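You operate a simulated robot arm through the tools that you are given. There is no shell and no other tool.

The job below is to be done with a simulated robot arm. You get a single attempt, and the scene is never put back.

TASK
Dry the room air down to 50 % on the logger, then switch the dehumidifier off.
Fine: set its dial to 50; switch the logger's display on, watch it till it shows 50 %, and switch the display off again.

The check looks at the end state, three seconds after you hand in, the way a careful person would. Anything else that was tipped, shoved, dropped, spilled or broken makes it a failure.

THE ROBOT
A 7-joint arm with a three-finger gripper, fixed in place. Base frame: the origin is on the floor under the middle of its stand, x ahead of it, y to its left, z up; the work surface is at about z = 0.5. Units: m, rad, N and s.
With the tool pointing down near the work surface it reaches from about 0.1 to 0.94 m from the base axis. Its first joint turns from -2.897 to 2.897 rad. Payload 2.69 kg.
The TCP is the grasp point between the finger pads, 0.029 m short of the fingertips. In the tool frame z runs along the fingers and y along their closing line. The gripper opens to 0.12 m; its body begins 0.078 m behind the TCP.
Orientation is that of the tool frame in the base frame, as [roll, pitch, yaw] about the fixed x, y, z axes, in that order (R = Rz(yaw) Ry(pitch) Rx(roll)). With the fingers straight down and closing along the base's y, the tool's x points along the base's -x, its y along +y and its z along -z.

THE INTERFACE
- The arm moves only by the tool move_arm. Its argument "motion" is a list of rows, each an object (a shift or turn left out is 0, a gripper value left out holds the last) with "travel": the shift along the base's x, y, z in m, a list of three; "rotation": the turn, a rotation vector about the base's x, y, z in rad, a list of three. In form: [{"travel": [tx, ty, tz], "rotation": [rx, ry, rz]}, ...]. A call has 1 to 20 rows; each row is the pose to reach, as a shift and turn from the pose commanded when the call began. "claw" is the closure, from 0 (fully open) to 1 (shut), set as the call begins (left out, the last holds). Rows are played at 5 a second. More than 0.05 m and 0.15 rad between two rows, or a gripper value outside its range, and nothing of the call is played. Where a pose cannot be reached the arm comes as near as it can. A force on the tool above 40 N (or 10 N above the force at the start of the call, whichever is more), or a blocked arm, ends the call early, and 0.2 s more pass. Each finger travels about 0.1362 m/s and halts on what it meets, pressing with about 22 N; the grip force reading is that of the motor and also rises with nothing between the fingers. The clock runs only during rows and for 0.2 s after the last one: add rows that repeat a pose to give the fingers time. It gives the time, the measured TCP pose, the force on the tool (base axes), the opening and the grip force at its end, in the units of the frame above (readings bear some noise), with the torque about the TCP (base axes, N m) and any sound that the robot's microphone picked up, and new pictures: "pictures" is both (left out), scene, wrist or none.
- Cameras (640 x 400 px; columns grow to the right, rows downward): "scene" is fixed at [0.0456, -0.6574, 1.5773]; the picture's right is [0.62, -0.79, 0.00], its down [-0.24, -0.19, -0.95] and it looks along [0.75, 0.59, -0.31] (base axes); focal length 372 px, centre (320, 200). "wrist" rides on the gripper at [0.063, 0, -0.104] in the tool frame; the picture's right is [0.00, 1.00, 0.00], its down [-0.83, 0.00, -0.56] and it looks along [-0.56, 0.00, 0.83] (tool axes); focal length 275 px, centre (320, 200). There is no depth. A picture from a camera that has moved, and an enlarged one, comes with that camera's place and axes in the base frame and with its lens. The place of the scene camera against the robot may be out by one fixed shift of up to 0.018 m in any direction.
- lift_body(by): moves the trunk up (or, below 0, down) by that many m; the arm rides with it, the base frame stays. It gives what a move gives, with no picture.
- inspect(camera, box): a new picture of the part [left, top, right, bottom] of that camera's present view, enlarged. The clock stands still meanwhile.
- job_done(): hands the job in; it is judged then, once.

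Places have to be worked out from the pictures, the camera data and where the tool is seen. Open the gripper and draw the arm clear of the work before you hand the job in, unless the task says otherwise.

The tools are called after "Call:" by a JSON object that holds its "method" and its "body". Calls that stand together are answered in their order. move_arm: Moves the arm, as the interface text tells. Its arguments: {"type":"object","properties":{"motion":{"type":"array"},"claw":{"type":"number"},"pictures":{"type":"string","enum":["both","scene","wrist","none"]}},"required":["motion"]} The other tools are called the same way: lift_body (by) moves the trunk up or down; inspect (camera, box) takes an enlarged picture of a part of a camera's view; job_done () hands the job in.

At the start:

```text
time: 0.0
tool_pos: [0.574, -0.1234, 1.4281]
tcp_rot: [-3.141, 0.0, -3.141]
force: [-1.0, 0.9, 0.7]
wrist_torque: [0.0, 0.0, -0.01]
opening: 0.1199
gripper_force: 0.1
trunk travel left (down, up): [-0.4, 0.186]
```

scene: 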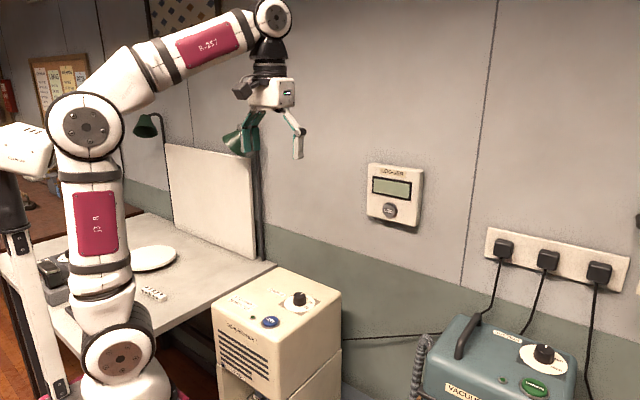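
wrist: 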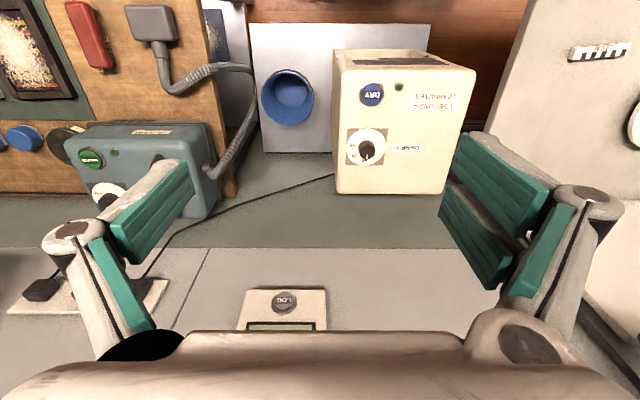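

I'll start by looking closely at the dehumidifier, the logger and the surroundings in both cameras before moving.

Call:
{"method": "inspect", "body": {"camera": "scene", "box": [200, 250, 360, 400]}}

Call:
{"method": "inspect", "body": {"camera": "scene", "box": [350, 150, 440, 240]}}

Call:
{"method": "inspect", "body": {"camera": "wrist", "box": [320, 40, 490, 200]}}

Call:
{"method": "inspect", "body": {"camera": "scene", "box": [400, 220, 640, 400]}}

```text
2.67 times, centred on (280, 325) of scene
camera zoom: at [0.0456, -0.6574, 1.5773], right [0.62, -0.79, 0.0], down [-0.24, -0.19, -0.95], along [0.75, 0.59, -0.31], focal length 990 px, centre (427, -133)
```

zoom: 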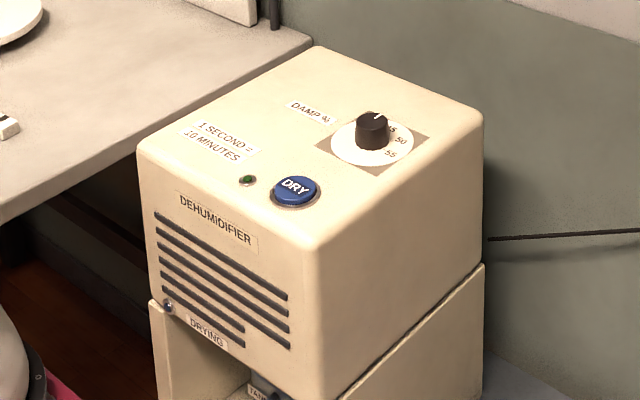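

```text
4.44 times, centred on (395, 195) of scene
camera zoom: at [0.0456, -0.6574, 1.5773], right [0.62, -0.79, 0.0], down [-0.24, -0.19, -0.95], along [0.75, 0.59, -0.31], focal length 1651 px, centre (-13, 222)
```

zoom: 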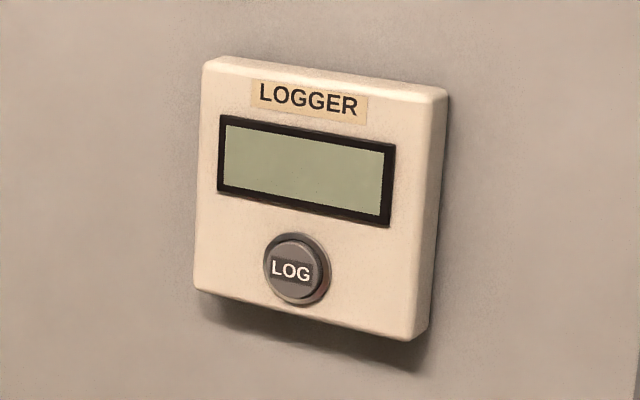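

```text
2.50 times, centred on (405, 120) of wrist
camera zoom: at [0.5104, -0.1227, 1.5314], right [0.0, 1.0, 0.0], down [0.83, 0.0, 0.56], along [0.56, 0.0, -0.83], focal length 688 px, centre (108, 400)
```

zoom: 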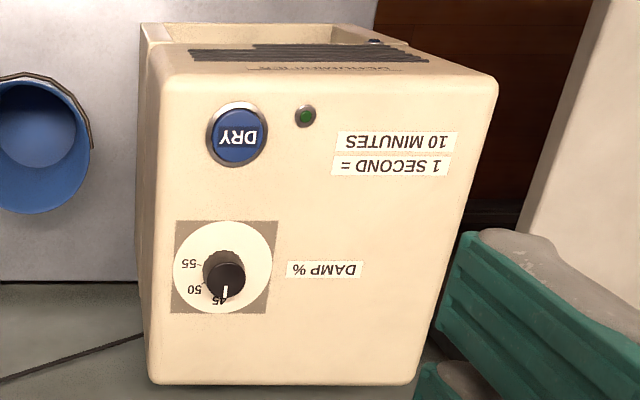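

```text
2.22 times, centred on (520, 310) of scene
camera zoom: at [0.0456, -0.6574, 1.5773], right [0.62, -0.79, 0.0], down [-0.24, -0.19, -0.95], along [0.75, 0.59, -0.31], focal length 826 px, centre (-124, -44)
```

zoom: 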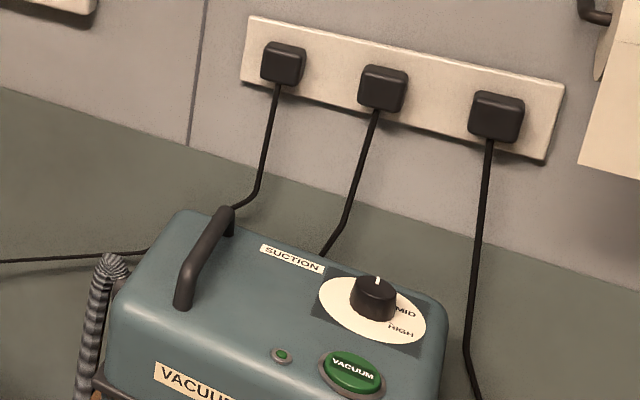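

The dial pointer appears to be at 45, with 50 and 55 clockwise of it seen from above. I'll zoom further on the dial, the lamp, and the labels low on the front (DRYING / TANK).

Call:
{"method": "inspect", "body": {"camera": "scene", "box": [200, 310, 300, 400]}}

Call:
{"method": "inspect", "body": {"camera": "wrist", "box": [340, 75, 420, 175]}}

Call:
{"method": "inspect", "body": {"camera": "scene", "box": [260, 275, 330, 335]}}

Call:
{"method": "inspect", "body": {"camera": "wrist", "box": [240, 10, 480, 130]}}

```text
4.44 times, centred on (250, 355) of scene
camera zoom: at [0.0456, -0.6574, 1.5773], right [0.62, -0.79, 0.0], down [-0.24, -0.19, -0.95], along [0.75, 0.59, -0.31], focal length 1651 px, centre (631, -489)
```

zoom: 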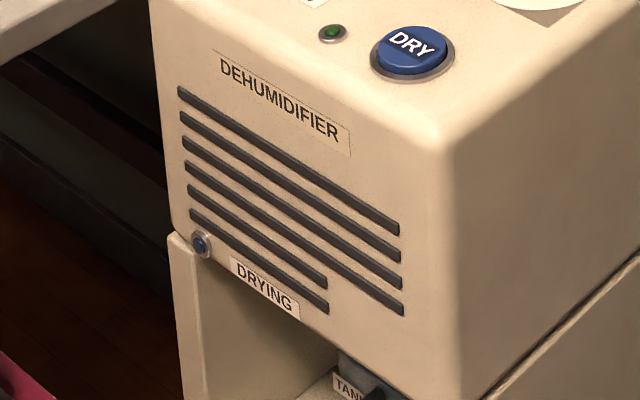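

```text
4.00 times, centred on (380, 125) of wrist
camera zoom: at [0.5104, -0.1227, 1.5314], right [0.0, 1.0, 0.0], down [0.83, 0.0, 0.56], along [0.56, 0.0, -0.83], focal length 1101 px, centre (80, 500)
```

zoom: 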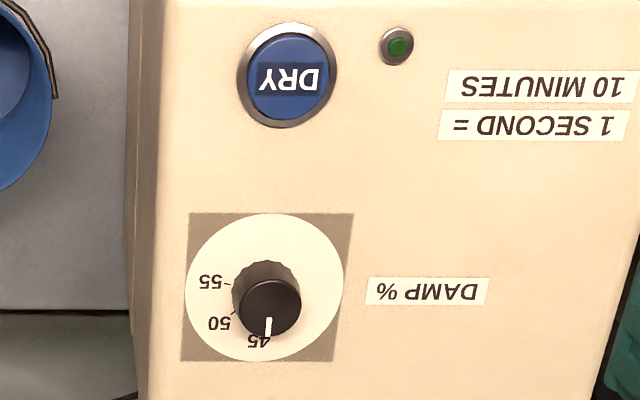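

```text
6.67 times, centred on (295, 305) of scene
camera zoom: at [0.0456, -0.6574, 1.5773], right [0.62, -0.79, 0.0], down [-0.24, -0.19, -0.95], along [0.75, 0.59, -0.31], focal length 2476 px, centre (487, -500)
```

zoom: 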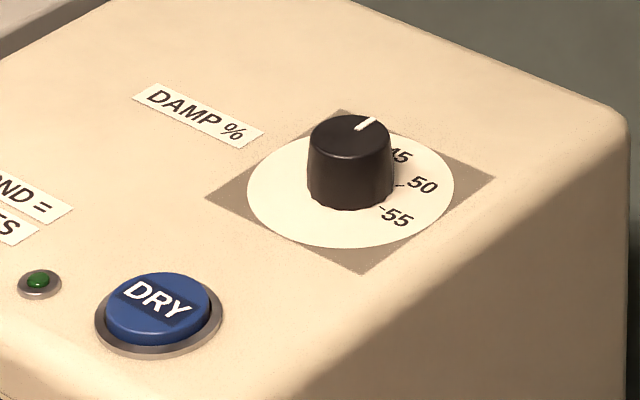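

```text
2.67 times, centred on (360, 70) of wrist
camera zoom: at [0.5104, -0.1227, 1.5314], right [0.0, 1.0, 0.0], down [0.83, 0.0, 0.56], along [0.56, 0.0, -0.83], focal length 734 px, centre (213, 547)
```

zoom: 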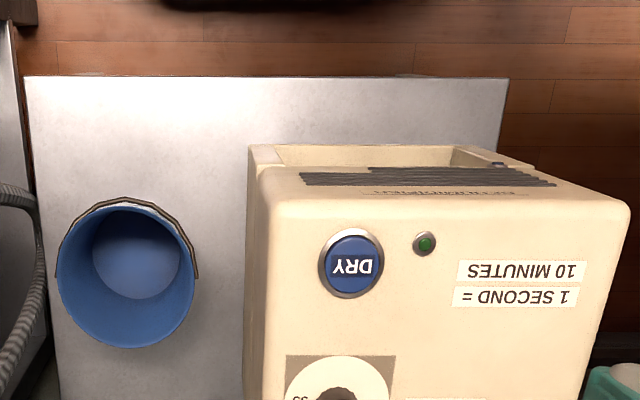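

The bay under the dehumidifier (with a TANK label) may matter, and a blue bucket stands beside it. I'll draw the tool back and down slowly so the wrist camera can look into the bay, staying well clear of everything.

Call:
{"method": "move_arm", "body": {"motion": [{"travel": [-0.03, 0.01, -0.03]}, {"travel": [-0.06, 0.02, -0.06]}, {"travel": [-0.09, 0.03, -0.09]}, {"travel": [-0.12, 0.04, -0.12]}, {"travel": [-0.15, 0.05, -0.15]}, {"travel": [-0.18, 0.06, -0.18]}, {"travel": [-0.21, 0.07, -0.21]}, {"travel": [-0.22, 0.08, -0.25]}]}}

```text
time: 1.8
tool_pos: [0.3527, -0.0421, 1.1731]
tcp_rot: [-3.141, 0.001, 3.14]
force: [0.8, 0.3, -1.1]
wrist_torque: [0.0, -0.06, 0.0]
opening: 0.1197
gripper_force: 0.1
trunk travel left (down, up): [-0.4, 0.186]
camera wrist: at [0.2899, -0.0415, 1.2775], right [0.0, 1.0, 0.0], down [0.83, 0.0, 0.56], along [0.56, 0.0, -0.83], focal length 275 px, centre (320, 200)
```

scene: 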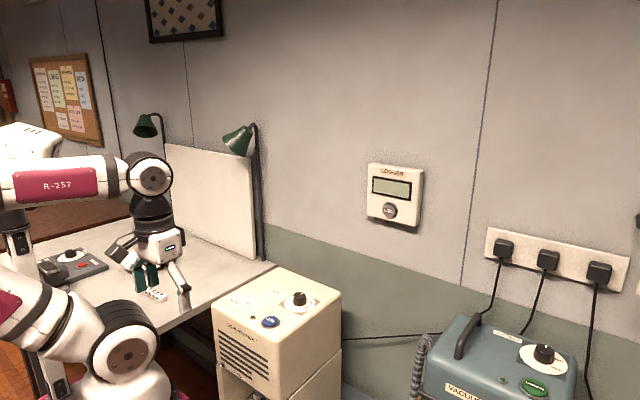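
wrist: 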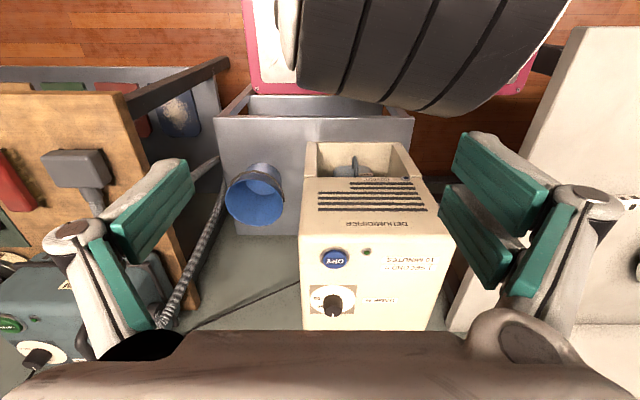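

The wrist view now looks over the front of the dehumidifier; I'll enlarge the bay and the bucket.

Call:
{"method": "inspect", "body": {"camera": "wrist", "box": [210, 80, 460, 240]}}

Call:
{"method": "inspect", "body": {"camera": "wrist", "box": [300, 130, 430, 215]}}

Call:
{"method": "inspect", "body": {"camera": "scene", "box": [0, 220, 280, 400]}}

```text
2.50 times, centred on (335, 160) of wrist
camera zoom: at [0.2899, -0.0415, 1.2775], right [0.0, 1.0, 0.0], down [0.83, 0.0, 0.56], along [0.56, 0.0, -0.83], focal length 688 px, centre (282, 300)
```

zoom: 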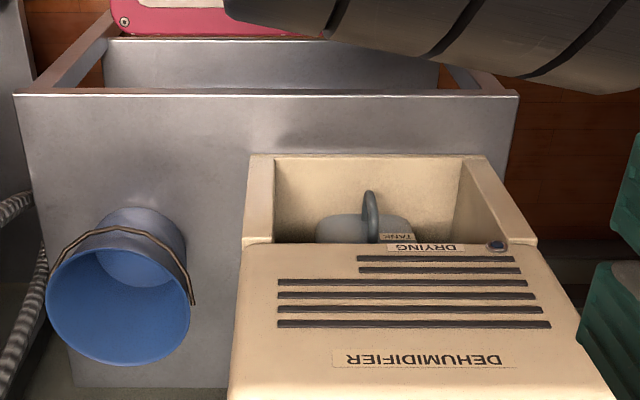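

```text
4.71 times, centred on (365, 172) of wrist
camera zoom: at [0.2899, -0.0415, 1.2775], right [0.0, 1.0, 0.0], down [0.83, 0.0, 0.56], along [0.56, 0.0, -0.83], focal length 1295 px, centre (108, 329)
```

zoom: 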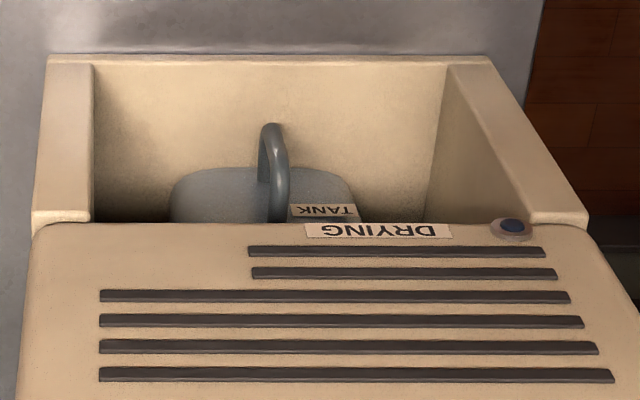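

```text
2.22 times, centred on (140, 310) of scene
camera zoom: at [0.0456, -0.6574, 1.5773], right [0.62, -0.79, 0.0], down [-0.24, -0.19, -0.95], along [0.75, 0.59, -0.31], focal length 826 px, centre (720, -44)
```

zoom: 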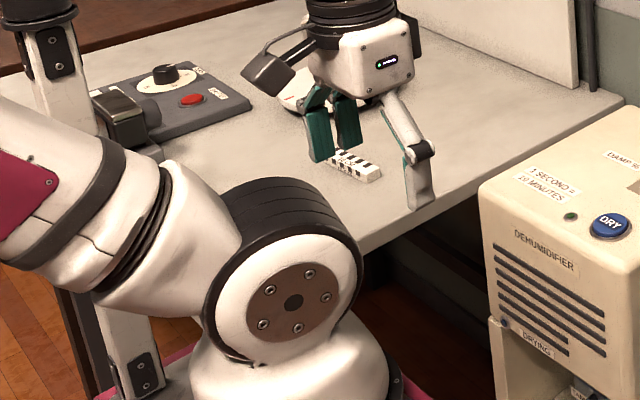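

The tank is seated in its bay, so nothing needs doing there unless the DRYING lamp stays dark. I judge the dial knob at about [0.744, -0.026, 0.98]; I'll move above it for a closer look.

Call:
{"method": "move_arm", "body": {"motion": [{"travel": [0.04, 0.0, 0.0]}, {"travel": [0.08, 0.0, 0.0]}, {"travel": [0.12, 0.0, 0.0]}, {"travel": [0.16, 0.0, 0.0]}, {"travel": [0.2, 0.0, 0.0]}, {"travel": [0.24, 0.0, 0.0]}, {"travel": [0.28, 0.005, 0.0]}, {"travel": [0.32, 0.01, 0.0]}, {"travel": [0.36, 0.016, 0.0]}, {"travel": [0.39, 0.016, -0.01]}, {"travel": [0.39, 0.016, -0.01]}]}}

```text
time: 4.2
tool_pos: [0.744, -0.0253, 1.1683]
tcp_rot: [-3.141, 0.0, -3.141]
force: [-0.5, 0.2, 0.0]
wrist_torque: [0.02, -0.02, 0.0]
opening: 0.1199
gripper_force: 0.1
trunk travel left (down, up): [-0.4, 0.186]
camera wrist: at [0.6807, -0.0253, 1.2712], right [0.0, 1.0, 0.0], down [0.83, 0.0, 0.56], along [0.56, 0.0, -0.83], focal length 275 px, centre (320, 200)
```

scene: 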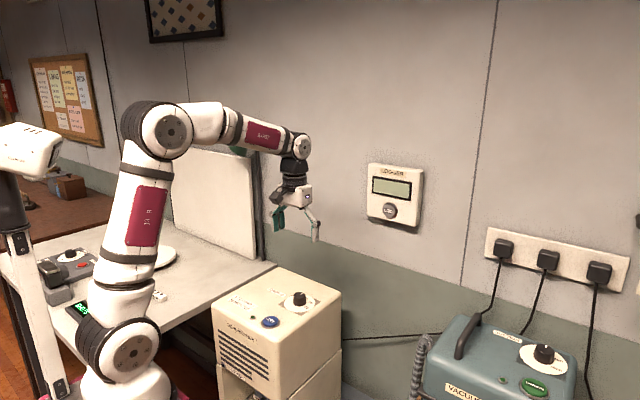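
wrist: 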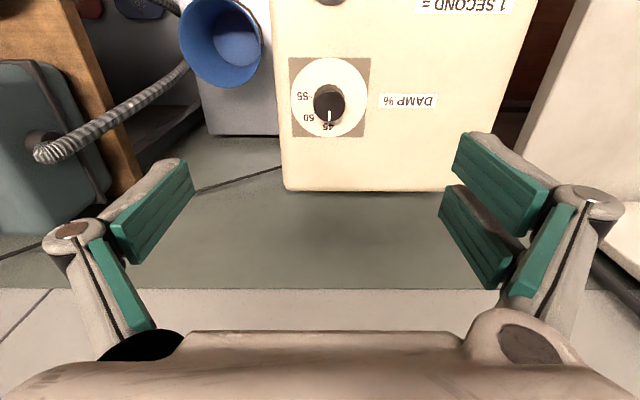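

The knob is in view below; I'll enlarge it to measure it accurately.

Call:
{"method": "inspect", "body": {"camera": "wrist", "box": [280, 45, 380, 145]}}

Call:
{"method": "inspect", "body": {"camera": "scene", "box": [250, 170, 350, 330]}}

```text
4.00 times, centred on (330, 95) of wrist
camera zoom: at [0.6807, -0.0253, 1.2712], right [0.0, 1.0, 0.0], down [0.83, 0.0, 0.56], along [0.56, 0.0, -0.83], focal length 1101 px, centre (280, 620)
```

zoom: 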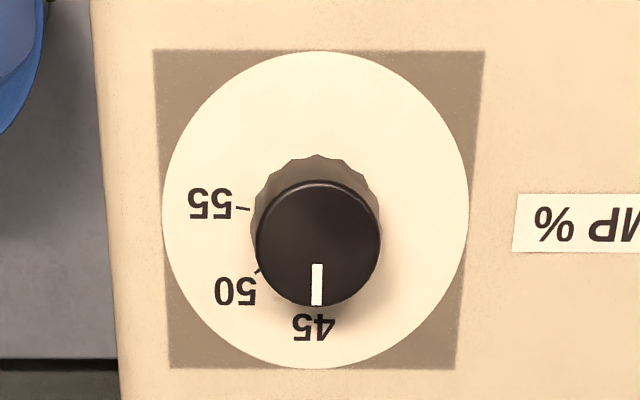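

```text
2.50 times, centred on (300, 250) of scene
camera zoom: at [0.0456, -0.6574, 1.5773], right [0.62, -0.79, 0.0], down [-0.24, -0.19, -0.95], along [0.75, 0.59, -0.31], focal length 929 px, centre (370, 75)
```

zoom: 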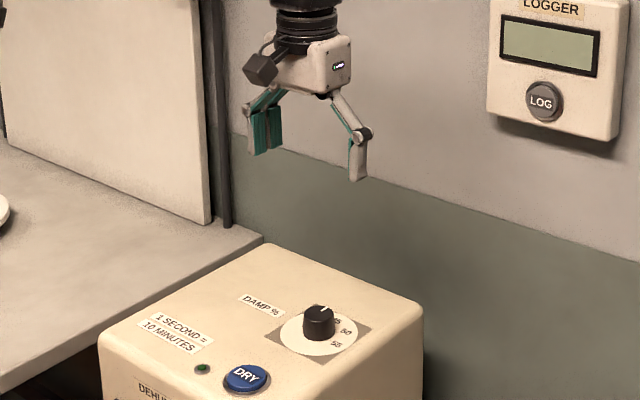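

By matching the dial's apparent size and position in two wrist views I get the disc centre at [0.766, -0.0145, 0.925] with the knob about 35 mm across and its top near z = 0.954. The scale goes 45 → 50 → 55 in 45° steps clockwise from above. I'll centre above the knob at a partly closed gripper and check.

Call:
{"method": "move_arm", "body": {"motion": [{"travel": [0.011, 0.005, -0.03]}, {"travel": [0.022, 0.0105, -0.07]}, {"travel": [0.022, 0.0105, -0.11]}, {"travel": [0.022, 0.0105, -0.12]}, {"travel": [0.022, 0.0105, -0.12]}], "claw": 0.45}}

```text
time: 5.4
tool_pos: [0.7641, -0.0178, 1.0462]
tcp_rot: [-3.14, 0.001, 3.141]
force: [-0.5, 0.1, -0.1]
wrist_torque: [-0.01, 0.01, 0.01]
opening: 0.0659
gripper_force: 0.1
trunk travel left (down, up): [-0.4, 0.186]
camera wrist: at [0.702, -0.0175, 1.1505], right [0.0, 1.0, 0.0], down [0.83, 0.0, 0.56], along [0.56, 0.0, -0.83], focal length 275 px, centre (320, 200)
```

scene: 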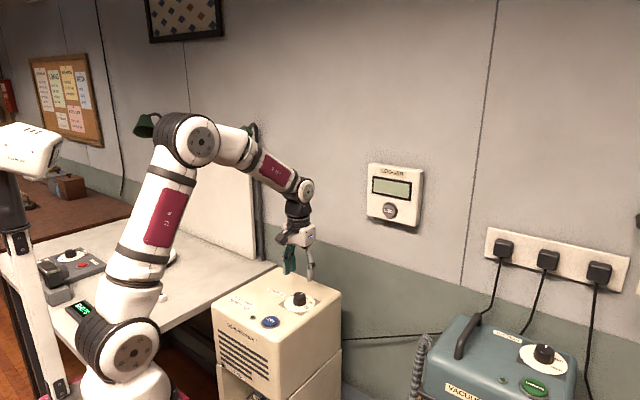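
wrist: 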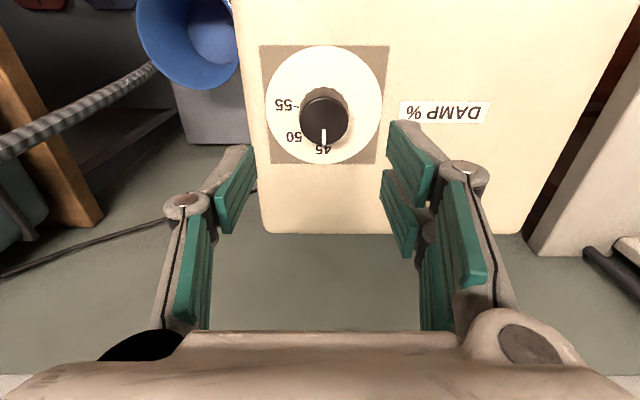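

Centred well above the dial. Before descending I'll enlarge the views to see where the fingertips are relative to the TCP and the knob.

Call:
{"method": "inspect", "body": {"camera": "scene", "box": [250, 210, 350, 330]}}

Call:
{"method": "inspect", "body": {"camera": "wrist", "box": [240, 40, 420, 180]}}

Call:
{"method": "inspect", "body": {"camera": "scene", "box": [30, 240, 130, 330]}}

```text
3.33 times, centred on (300, 270) of scene
camera zoom: at [0.0456, -0.6574, 1.5773], right [0.62, -0.79, 0.0], down [-0.24, -0.19, -0.95], along [0.75, 0.59, -0.31], focal length 1238 px, centre (387, -33)
```

zoom: 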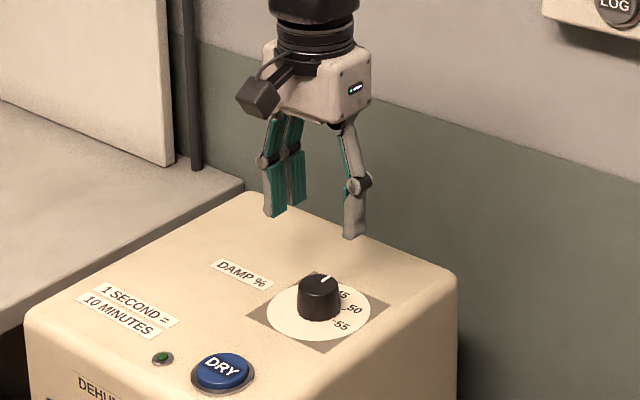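

```text
2.86 times, centred on (330, 110) of wrist
camera zoom: at [0.702, -0.0175, 1.1505], right [0.0, 1.0, 0.0], down [0.83, 0.0, 0.56], along [0.56, 0.0, -0.83], focal length 786 px, centre (291, 457)
```

zoom: 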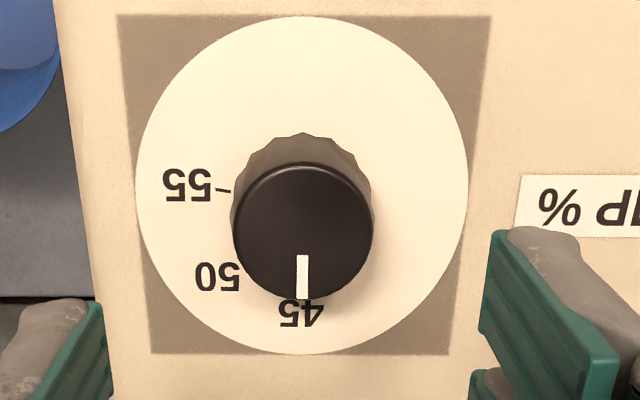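

```text
4.44 times, centred on (80, 285) of scene
camera zoom: at [0.0456, -0.6574, 1.5773], right [0.62, -0.79, 0.0], down [-0.24, -0.19, -0.95], along [0.75, 0.59, -0.31], focal length 1651 px, centre (1387, -178)
```

zoom: 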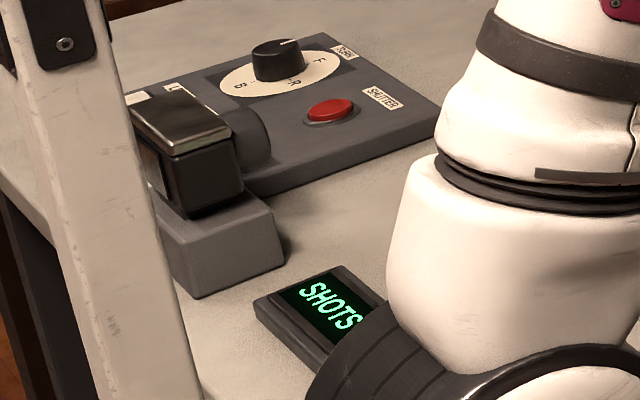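

Fingers straddle the knob cleanly. I'll descend with the fingers either side of it so that the tips stop about 1 cm above the panel.

Call:
{"method": "move_arm", "body": {"motion": [{"travel": [-0.001, 0.002, -0.02]}, {"travel": [-0.001, 0.002, -0.04]}, {"travel": [-0.001, 0.002, -0.055]}, {"travel": [-0.001, 0.002, -0.068]}, {"travel": [-0.001, 0.002, -0.078]}, {"travel": [-0.001, 0.002, -0.08]}, {"travel": [-0.001, 0.002, -0.08]}]}}

```text
time: 7.0
tool_pos: [0.7618, -0.0155, 0.9688]
tcp_rot: [3.141, -0.001, -3.141]
force: [0.2, -0.1, 0.2]
wrist_torque: [-0.01, -0.03, 0.01]
opening: 0.0659
gripper_force: 0.1
trunk travel left (down, up): [-0.4, 0.186]
camera wrist: at [0.7005, -0.0149, 1.0713], right [0.0, 1.0, 0.0], down [0.83, 0.0, 0.56], along [0.56, 0.0, -0.83], focal length 275 px, centre (320, 200)
```

scene: 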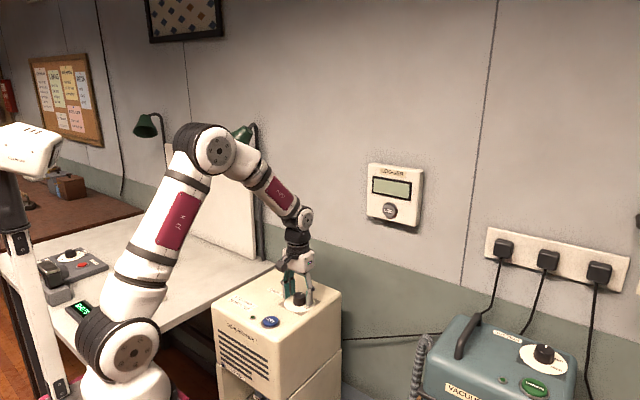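
wrist: 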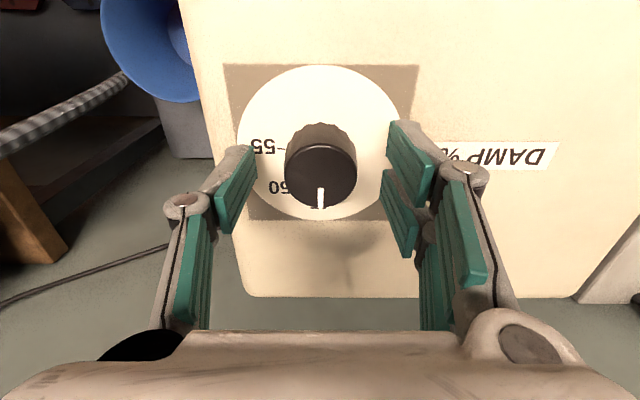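

The knob sits between the pads with no contact force. I'll close on it, holding position for about a second.

Call:
{"method": "move_arm", "body": {"motion": [{"travel": [0.0, 0.0, 0.0]}, {"travel": [0.0, 0.0, 0.0]}, {"travel": [0.0, 0.0, 0.0]}, {"travel": [0.0, 0.0, 0.0]}], "claw": 0.9}}

```text
time: 8.0
tool_pos: [0.7637, -0.0158, 0.9681]
tcp_rot: [3.142, 0.0, 3.141]
force: [0.6, 1.3, 1.9]
wrist_torque: [0.04, 0.05, -0.04]
opening: 0.0359
gripper_force: 44.6
trunk travel left (down, up): [-0.4, 0.186]
camera wrist: at [0.7005, -0.0148, 1.0716], right [0.0, 1.0, 0.0], down [0.83, 0.0, 0.56], along [0.56, 0.0, -0.83], focal length 275 px, centre (320, 200)
```

scene: 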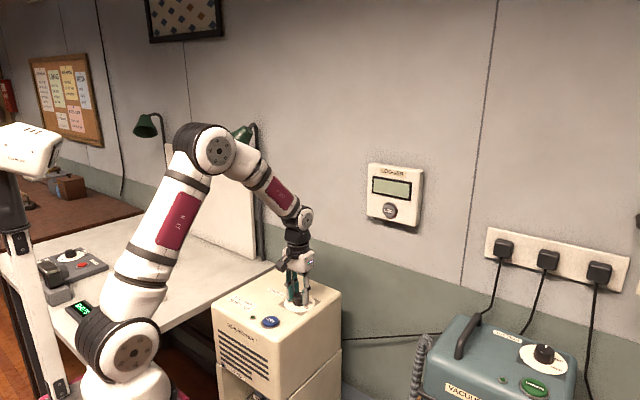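
wrist: 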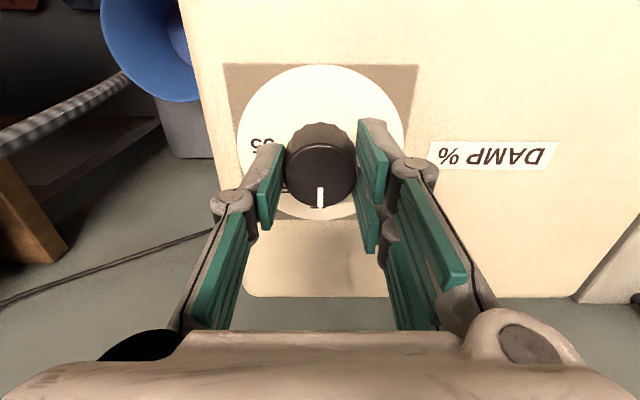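

Gripped at 36 mm opening with little side force. I'll turn the tool 45° clockwise seen from above (−z) to bring the pointer from 45 to 50.

Call:
{"method": "move_arm", "body": {"motion": [{"rotation": [0, 0, -0.1]}, {"rotation": [0, 0, -0.2]}, {"rotation": [0, 0, -0.3]}, {"rotation": [0, 0, -0.4]}, {"rotation": [0, 0, -0.5]}, {"rotation": [0, 0, -0.6]}, {"rotation": [0, 0, -0.7]}, {"rotation": [0, 0, -0.785]}, {"rotation": [0, 0, -0.785]}, {"rotation": [0, 0, -0.785]}]}}

```text
time: 10.2
tool_pos: [0.7632, -0.0142, 0.9679]
tcp_rot: [3.138, -0.001, 2.356]
force: [-4.2, 5.7, 16.8]
wrist_torque: [0.06, -0.04, -0.01]
opening: 0.0356
gripper_force: 44.8
trunk travel left (down, up): [-0.4, 0.186]
camera wrist: at [0.7191, 0.031, 1.0715], right [0.7, 0.71, 0.0], down [0.59, -0.59, 0.56], along [0.4, -0.39, -0.83], focal length 275 px, centre (320, 200)
```

scene: 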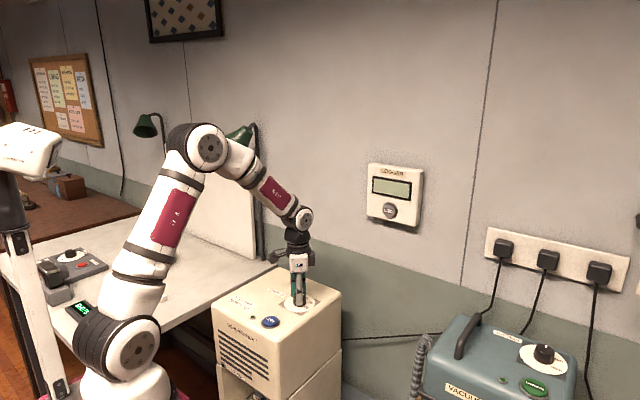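
wrist: 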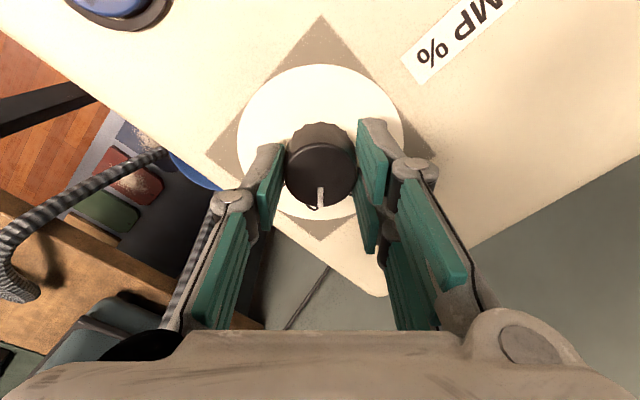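

The knob followed the turn (pointer stays fixed between the pads, dial rotated 45°). I'll release, then rise straight up to check the pointer.

Call:
{"method": "move_arm", "body": {"motion": [{"rotation": [0, 0, 0]}, {"rotation": [0, 0, 0]}, {"travel": [0, 0, 0.02]}, {"travel": [0, 0, 0.05]}, {"travel": [0, 0, 0.08]}, {"travel": [0, 0, 0.08]}], "claw": 0.4}}

```text
time: 11.6
tool_pos: [0.7629, -0.0155, 1.0472]
tcp_rot: [3.141, -0.001, 2.355]
force: [0.1, 0.4, -0.1]
wrist_torque: [0.03, -0.02, 0.01]
opening: 0.0719
gripper_force: 0.0
trunk travel left (down, up): [-0.4, 0.186]
camera wrist: at [0.7187, 0.0292, 1.151], right [0.7, 0.71, 0.0], down [0.59, -0.58, 0.56], along [0.39, -0.39, -0.83], focal length 275 px, centre (320, 200)
```

scene: 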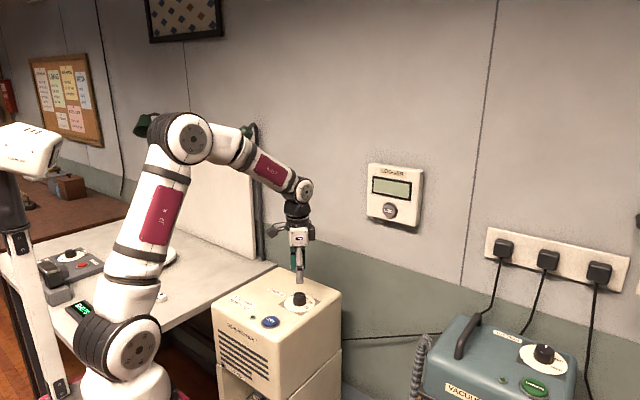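
wrist: 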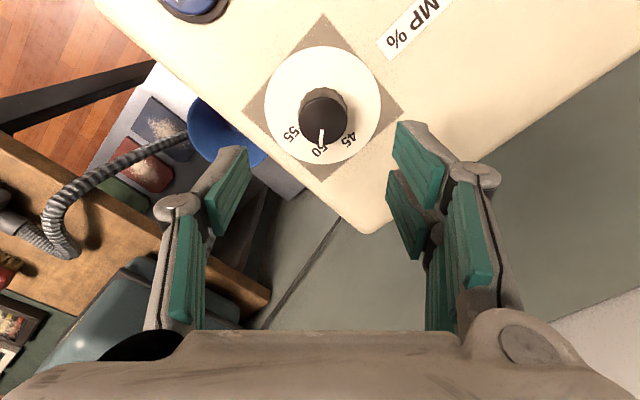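

Call:
{"method": "inspect", "body": {"camera": "wrist", "box": [260, 40, 390, 180]}}

Call:
{"method": "inspect", "body": {"camera": "scene", "box": [210, 260, 345, 350]}}

```text
2.86 times, centred on (325, 110) of wrist
camera zoom: at [0.7187, 0.0292, 1.151], right [0.7, 0.71, 0.0], down [0.59, -0.58, 0.56], along [0.39, -0.39, -0.83], focal length 786 px, centre (306, 457)
```

zoom: 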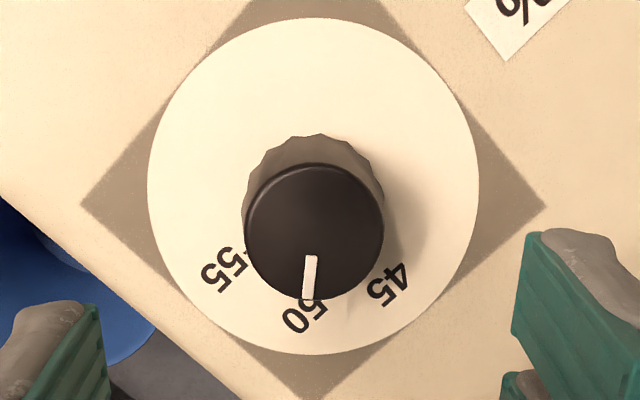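

```text
4.44 times, centred on (278, 305) of scene
camera zoom: at [0.0456, -0.6574, 1.5773], right [0.62, -0.79, 0.0], down [-0.24, -0.19, -0.95], along [0.75, 0.59, -0.31], focal length 1651 px, centre (509, -267)
```

zoom: 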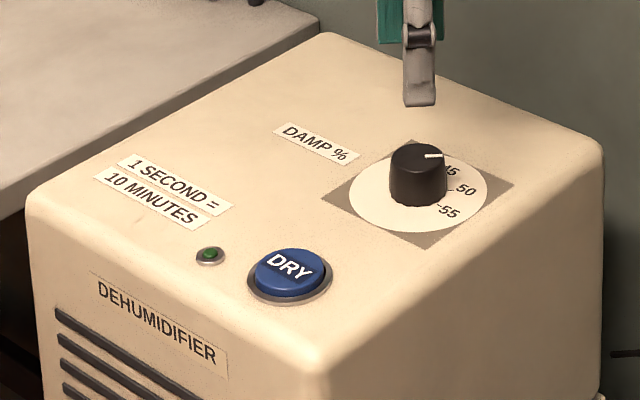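

The pointer lines up with 50 to within a degree or so. Next I'll lift, turn the tool back to its original yaw and close the fingers to see the fingertip cluster I'll press buttons with.

Call:
{"method": "move_arm", "body": {"motion": [{"travel": [-0.02, 0, 0.03], "rotation": [0, 0, 0.1]}, {"travel": [-0.05, 0, 0.06], "rotation": [0, 0, 0.2]}, {"travel": [-0.08, 0, 0.08], "rotation": [0, 0, 0.3]}, {"travel": [-0.11, 0, 0.1], "rotation": [0, 0, 0.4]}, {"travel": [-0.11, 0, 0.13], "rotation": [0, 0, 0.5]}, {"travel": [-0.11, 0, 0.15], "rotation": [0, 0, 0.6]}, {"travel": [-0.11, 0, 0.15], "rotation": [0, 0, 0.7]}, {"travel": [-0.11, 0, 0.15], "rotation": [0, 0, 0.785]}, {"travel": [-0.11, 0, 0.15], "rotation": [0, 0, 0.785]}], "claw": 1.0}}

```text
time: 13.6
tool_pos: [0.6541, -0.0148, 1.1985]
tcp_rot: [3.14, 0.0, -3.14]
force: [1.2, 0.6, 0.3]
wrist_torque: [0.02, 0.0, 0.02]
opening: 0.0
gripper_force: 21.9
trunk travel left (down, up): [-0.4, 0.186]
camera wrist: at [0.5919, -0.0148, 1.3023], right [-0.01, 1.0, 0.0], down [0.83, 0.0, 0.56], along [0.56, 0.0, -0.83], focal length 275 px, centre (320, 200)
```

scene: 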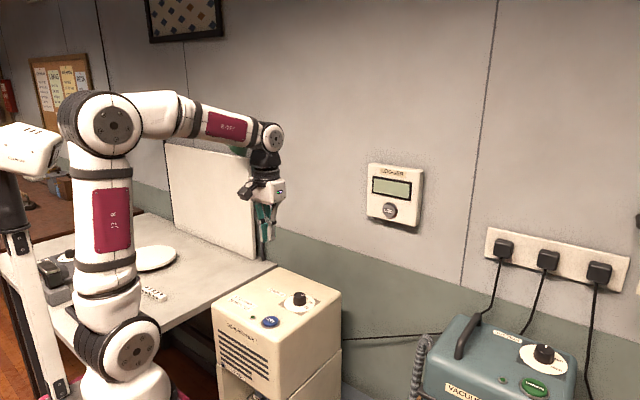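
wrist: 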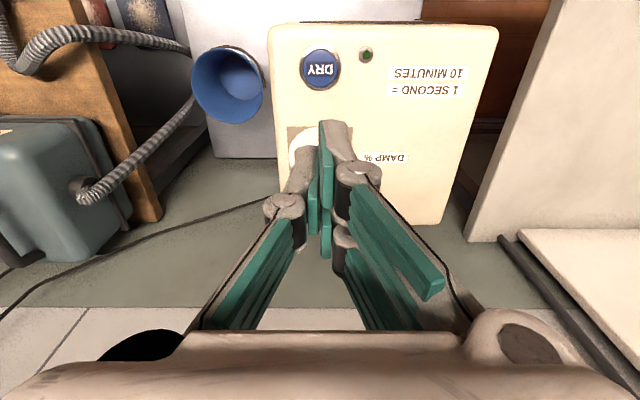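

Call:
{"method": "inspect", "body": {"camera": "wrist", "box": [250, 40, 400, 270]}}

Call:
{"method": "inspect", "body": {"camera": "scene", "box": [230, 170, 310, 260]}}

```text
1.74 times, centred on (325, 155) of wrist
camera zoom: at [0.5919, -0.0148, 1.3023], right [-0.01, 1.0, 0.0], down [0.83, 0.0, 0.56], along [0.56, 0.0, -0.83], focal length 479 px, centre (311, 278)
```

zoom: 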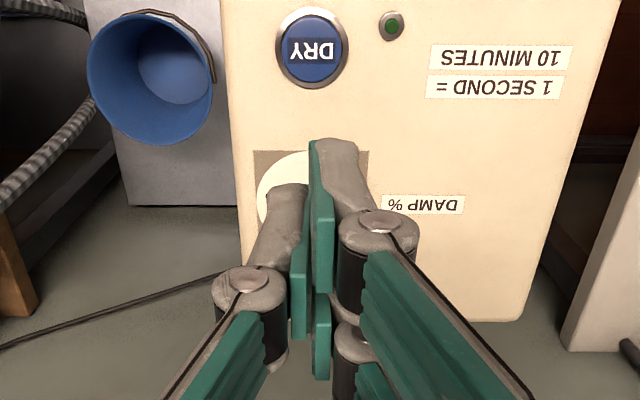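

```text
4.44 times, centred on (270, 215) of scene
camera zoom: at [0.0456, -0.6574, 1.5773], right [0.62, -0.79, 0.0], down [-0.24, -0.19, -0.95], along [0.75, 0.59, -0.31], focal length 1651 px, centre (542, 133)
```

zoom: 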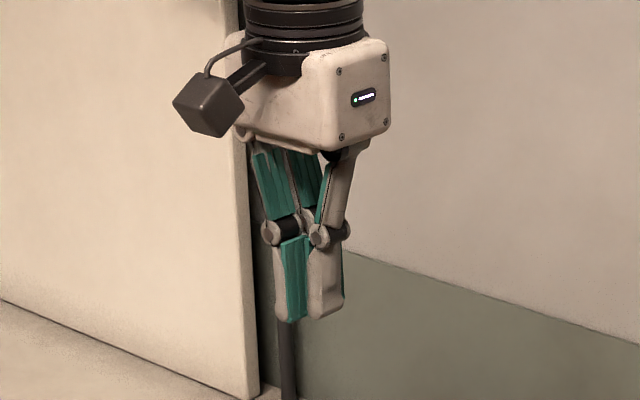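

Closed, the tips form a compact cluster about 5 × 3 cm, suitable for pressing. I estimate the LOG button at about [0.969, -0.190, 1.20]; I'll pitch the tool to point at the wall (+x) and stand off about 14 cm in front of it.

Call:
{"method": "move_arm", "body": {"motion": [{"travel": [0.0, -0.0146, 0.0], "rotation": [0, -0.131, 0]}, {"travel": [0.01, -0.0292, 0.0], "rotation": [0, -0.262, 0]}, {"travel": [0.02, -0.0438, 0.0], "rotation": [0, -0.393, 0]}, {"travel": [0.03, -0.0584, 0.0], "rotation": [0, -0.524, 0]}, {"travel": [0.04, -0.073, 0.0], "rotation": [0, -0.654, 0]}, {"travel": [0.06, -0.0876, 0.0], "rotation": [0, -0.785, 0]}, {"travel": [0.08, -0.1022, 0.0], "rotation": [0, -0.916, 0]}, {"travel": [0.1, -0.1168, 0.0], "rotation": [0, -1.047, 0]}, {"travel": [0.115, -0.1314, 0.0], "rotation": [0, -1.178, 0]}, {"travel": [0.13, -0.146, 0.0], "rotation": [0, -1.309, 0]}, {"travel": [0.14, -0.1606, 0.0], "rotation": [0, -1.44, 0]}, {"travel": [0.146, -0.175, 0.0], "rotation": [0, -1.5708, 0]}, {"travel": [0.146, -0.175, 0.0], "rotation": [0, -1.5708, 0]}, {"travel": [0.146, -0.175, 0.0], "rotation": [0, -1.5708, 0]}]}}

```text
time: 16.6
tool_pos: [0.799, -0.1903, 1.1973]
tcp_rot: [-2.379, 1.571, -2.38]
force: [0.2, -0.1, 0.4]
wrist_torque: [0.0, -0.01, -0.03]
opening: 0.0
gripper_force: 22.2
trunk travel left (down, up): [-0.4, 0.186]
camera wrist: at [0.6953, -0.1893, 1.1337], right [0.0, 1.0, 0.0], down [-0.56, 0.0, 0.83], along [0.83, 0.0, 0.56], focal length 275 px, centre (320, 200)
```

scene: 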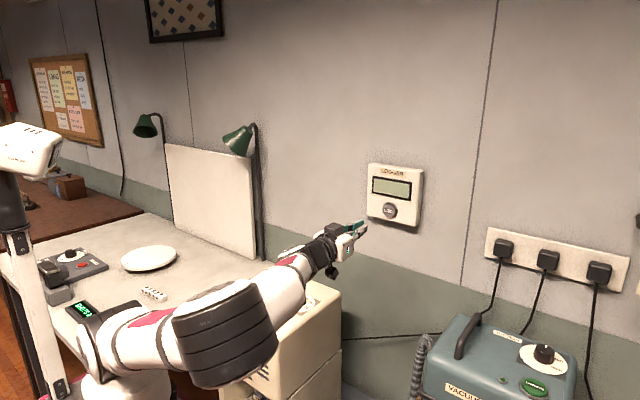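
wrist: 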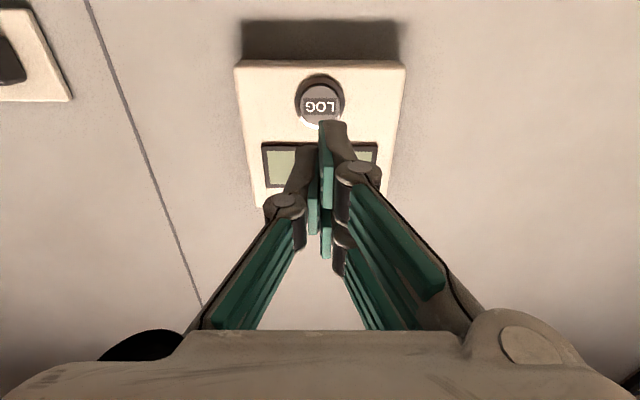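

The LOG button appears straight ahead of the tips, its centre at about y = -0.189, z = 1.205. I'll raise 6 mm and advance to within about 2 cm of it.

Call:
{"method": "move_arm", "body": {"motion": [{"travel": [0.03, 0.0, 0.006]}, {"travel": [0.06, 0.0, 0.006]}, {"travel": [0.09, 0.0, 0.006]}, {"travel": [0.105, 0.0, 0.006]}, {"travel": [0.105, 0.0, 0.006]}]}}

```text
time: 17.8
tool_pos: [0.9046, -0.1891, 1.2018]
tcp_rot: [2.161, 1.571, 2.161]
force: [0.2, -0.1, 1.0]
wrist_torque: [-0.03, -0.02, 0.0]
opening: 0.0001
gripper_force: 21.6
trunk travel left (down, up): [-0.4, 0.186]
camera wrist: at [0.8015, -0.1888, 1.1385], right [0.0, 1.0, 0.0], down [-0.56, 0.0, 0.83], along [0.83, 0.0, 0.56], focal length 275 px, centre (320, 200)
```

scene: 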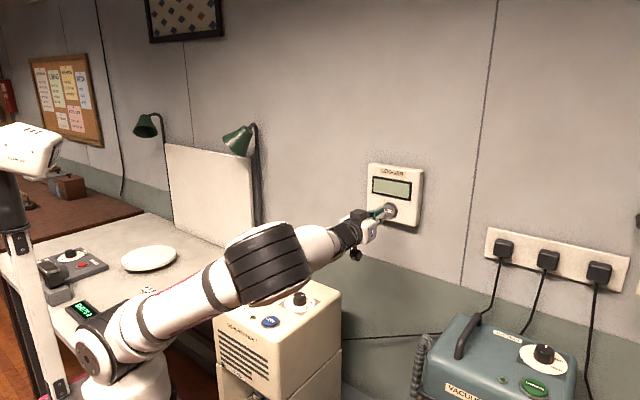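
wrist: 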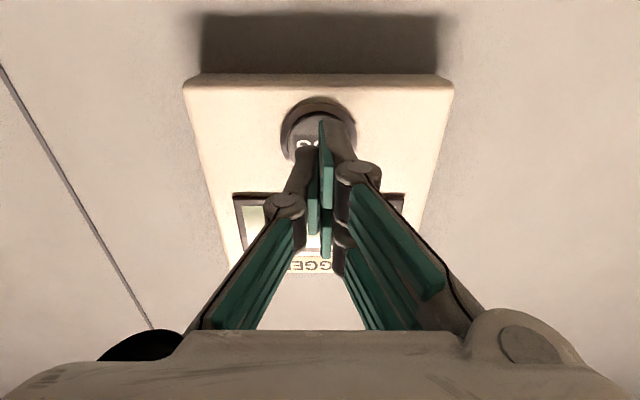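

Call:
{"method": "inspect", "body": {"camera": "wrist", "box": [240, 70, 400, 220]}}

Call:
{"method": "inspect", "body": {"camera": "scene", "box": [340, 150, 440, 270]}}

```text
2.67 times, centred on (320, 145) of wrist
camera zoom: at [0.8015, -0.1888, 1.1385], right [0.0, 1.0, 0.0], down [-0.56, 0.0, 0.83], along [0.83, 0.0, 0.56], focal length 734 px, centre (320, 347)
```

zoom: 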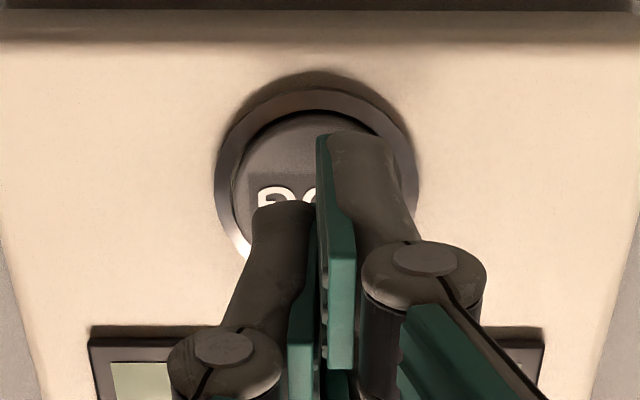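

```text
3.33 times, centred on (390, 210) of scene
camera zoom: at [0.0456, -0.6574, 1.5773], right [0.62, -0.79, 0.0], down [-0.24, -0.19, -0.95], along [0.75, 0.59, -0.31], focal length 1238 px, centre (87, 167)
```

zoom: 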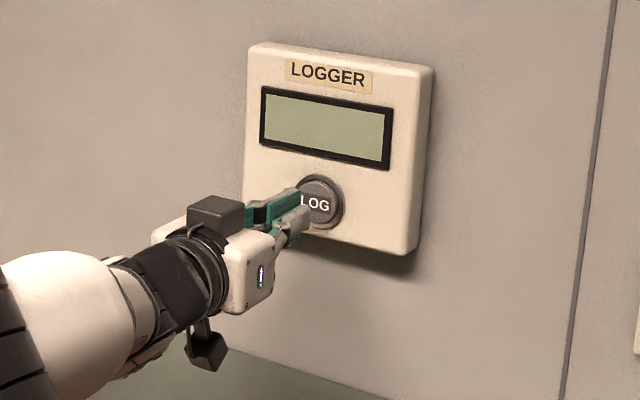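

The tips are aligned on the LOG button about 2–3 cm short. I'll creep forward in small steps and watch force, sound and the display.

Call:
{"method": "move_arm", "body": {"motion": [{"travel": [0.01, 0.0, 0.002]}, {"travel": [0.018, 0.0, 0.002]}, {"travel": [0.021, 0.0, 0.002]}, {"travel": [0.024, 0.0, 0.002]}, {"travel": [0.027, 0.0, 0.002]}]}}

```text
time: 19.0
tool_pos: [0.9325, -0.189, 1.2048]
tcp_rot: [0.104, 1.57, 0.104]
force: [-0.8, 0.3, 1.1]
wrist_torque: [0.02, 0.01, -0.02]
opening: 0.0059
gripper_force: 28.6
trunk travel left (down, up): [-0.4, 0.186]
camera wrist: at [0.8276, -0.1886, 1.1417], right [0.0, 1.0, 0.0], down [-0.56, 0.0, 0.83], along [0.83, 0.0, 0.56], focal length 275 px, centre (320, 200)
```

scene: 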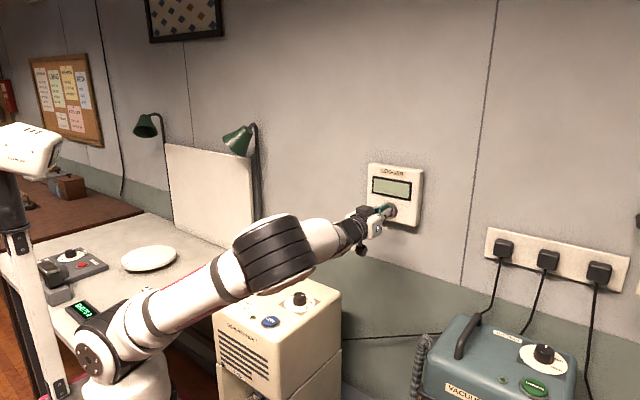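
wrist: 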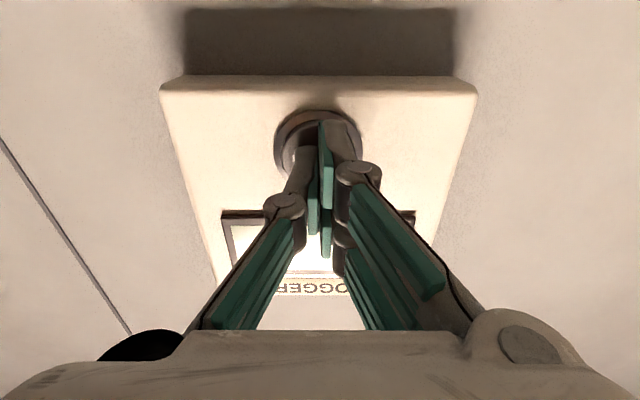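

The tips have just touched (opening crept to 6 mm). The display is still blank, so I'll press a few millimetres further.

Call:
{"method": "move_arm", "body": {"motion": [{"travel": [0.002, 0.0, 0.0]}, {"travel": [0.004, 0.0, 0.0]}, {"travel": [0.006, 0.0, 0.0]}], "pictures": "scene"}}

Call:
{"method": "inspect", "body": {"camera": "scene", "box": [340, 150, 440, 270]}}

```text
time: 19.8
tool_pos: [0.9368, -0.1888, 1.2064]
tcp_rot: [2.66, 1.568, 2.661]
force: [-12.2, -0.3, -4.3]
wrist_torque: [0.01, 0.12, 0.03]
opening: 0.0062
gripper_force: 28.8
trunk travel left (down, up): [-0.4, 0.186]
heard: click
```

scene: 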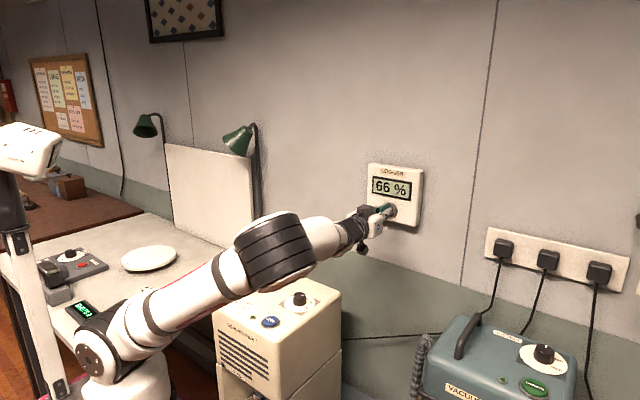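

```text
3.33 times, centred on (390, 210) of scene
camera zoom: at [0.0456, -0.6574, 1.5773], right [0.62, -0.79, 0.0], down [-0.24, -0.19, -0.95], along [0.75, 0.59, -0.31], focal length 1238 px, centre (87, 167)
```

zoom: 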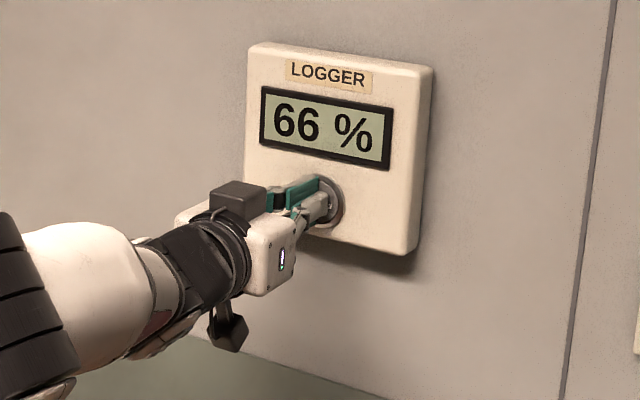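

Click heard and the logger shows 66 %. I'll back straight off the button, then reverse the earlier path to bring the tool vertical above the DRY button at about [0.649, -0.0145].

Call:
{"method": "move_arm", "body": {"motion": [{"travel": [-0.03, 0, 0]}, {"travel": [-0.07, 0, 0]}, {"travel": [-0.11, 0, -0.004]}, {"travel": [-0.138, 0, -0.008]}, {"travel": [-0.144, 0.0144, -0.008], "rotation": [0, 0.131, 0]}, {"travel": [-0.154, 0.029, -0.008], "rotation": [0, 0.262, 0]}, {"travel": [-0.169, 0.0436, -0.008], "rotation": [0, 0.393, 0]}, {"travel": [-0.184, 0.0582, -0.008], "rotation": [0, 0.524, 0]}, {"travel": [-0.204, 0.0728, -0.008], "rotation": [0, 0.654, 0]}, {"travel": [-0.224, 0.0874, -0.008], "rotation": [0, 0.785, 0]}, {"travel": [-0.244, 0.102, -0.008], "rotation": [0, 0.916, 0]}, {"travel": [-0.254, 0.1166, -0.008], "rotation": [0, 1.047, 0]}, {"travel": [-0.264, 0.1312, -0.008], "rotation": [0, 1.178, 0]}, {"travel": [-0.274, 0.1458, -0.008], "rotation": [0, 1.309, 0]}, {"travel": [-0.284, 0.1604, -0.008], "rotation": [0, 1.44, 0]}, {"travel": [-0.288, 0.175, -0.008], "rotation": [0, 1.5708, 0]}, {"travel": [-0.288, 0.175, -0.03], "rotation": [0, 1.5708, 0]}, {"travel": [-0.288, 0.175, -0.03], "rotation": [0, 1.5708, 0]}]}}

```text
time: 23.6
tool_pos: [0.6499, -0.0152, 1.1742]
tcp_rot: [-3.141, -0.002, -3.141]
force: [-0.1, -0.8, 0.2]
wrist_torque: [0.0, 0.0, 0.0]
opening: 0.0
gripper_force: 29.0
trunk travel left (down, up): [-0.4, 0.186]
camera wrist: at [0.5873, -0.0143, 1.2793], right [0.0, 1.0, 0.0], down [0.83, 0.0, 0.56], along [0.56, 0.0, -0.83], focal length 275 px, centre (320, 200)
```

scene: 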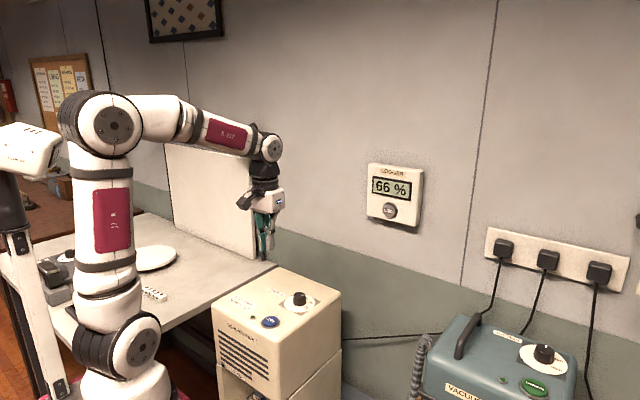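
wrist: 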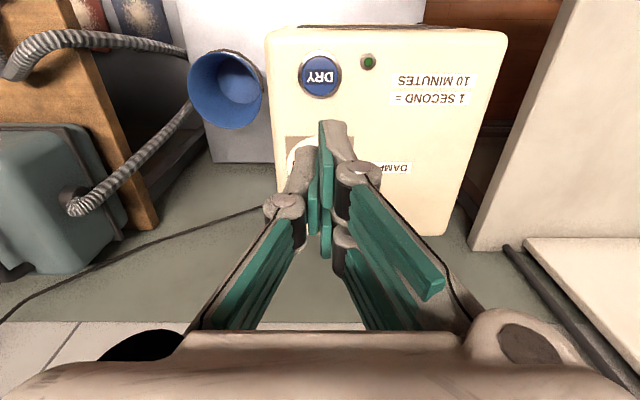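

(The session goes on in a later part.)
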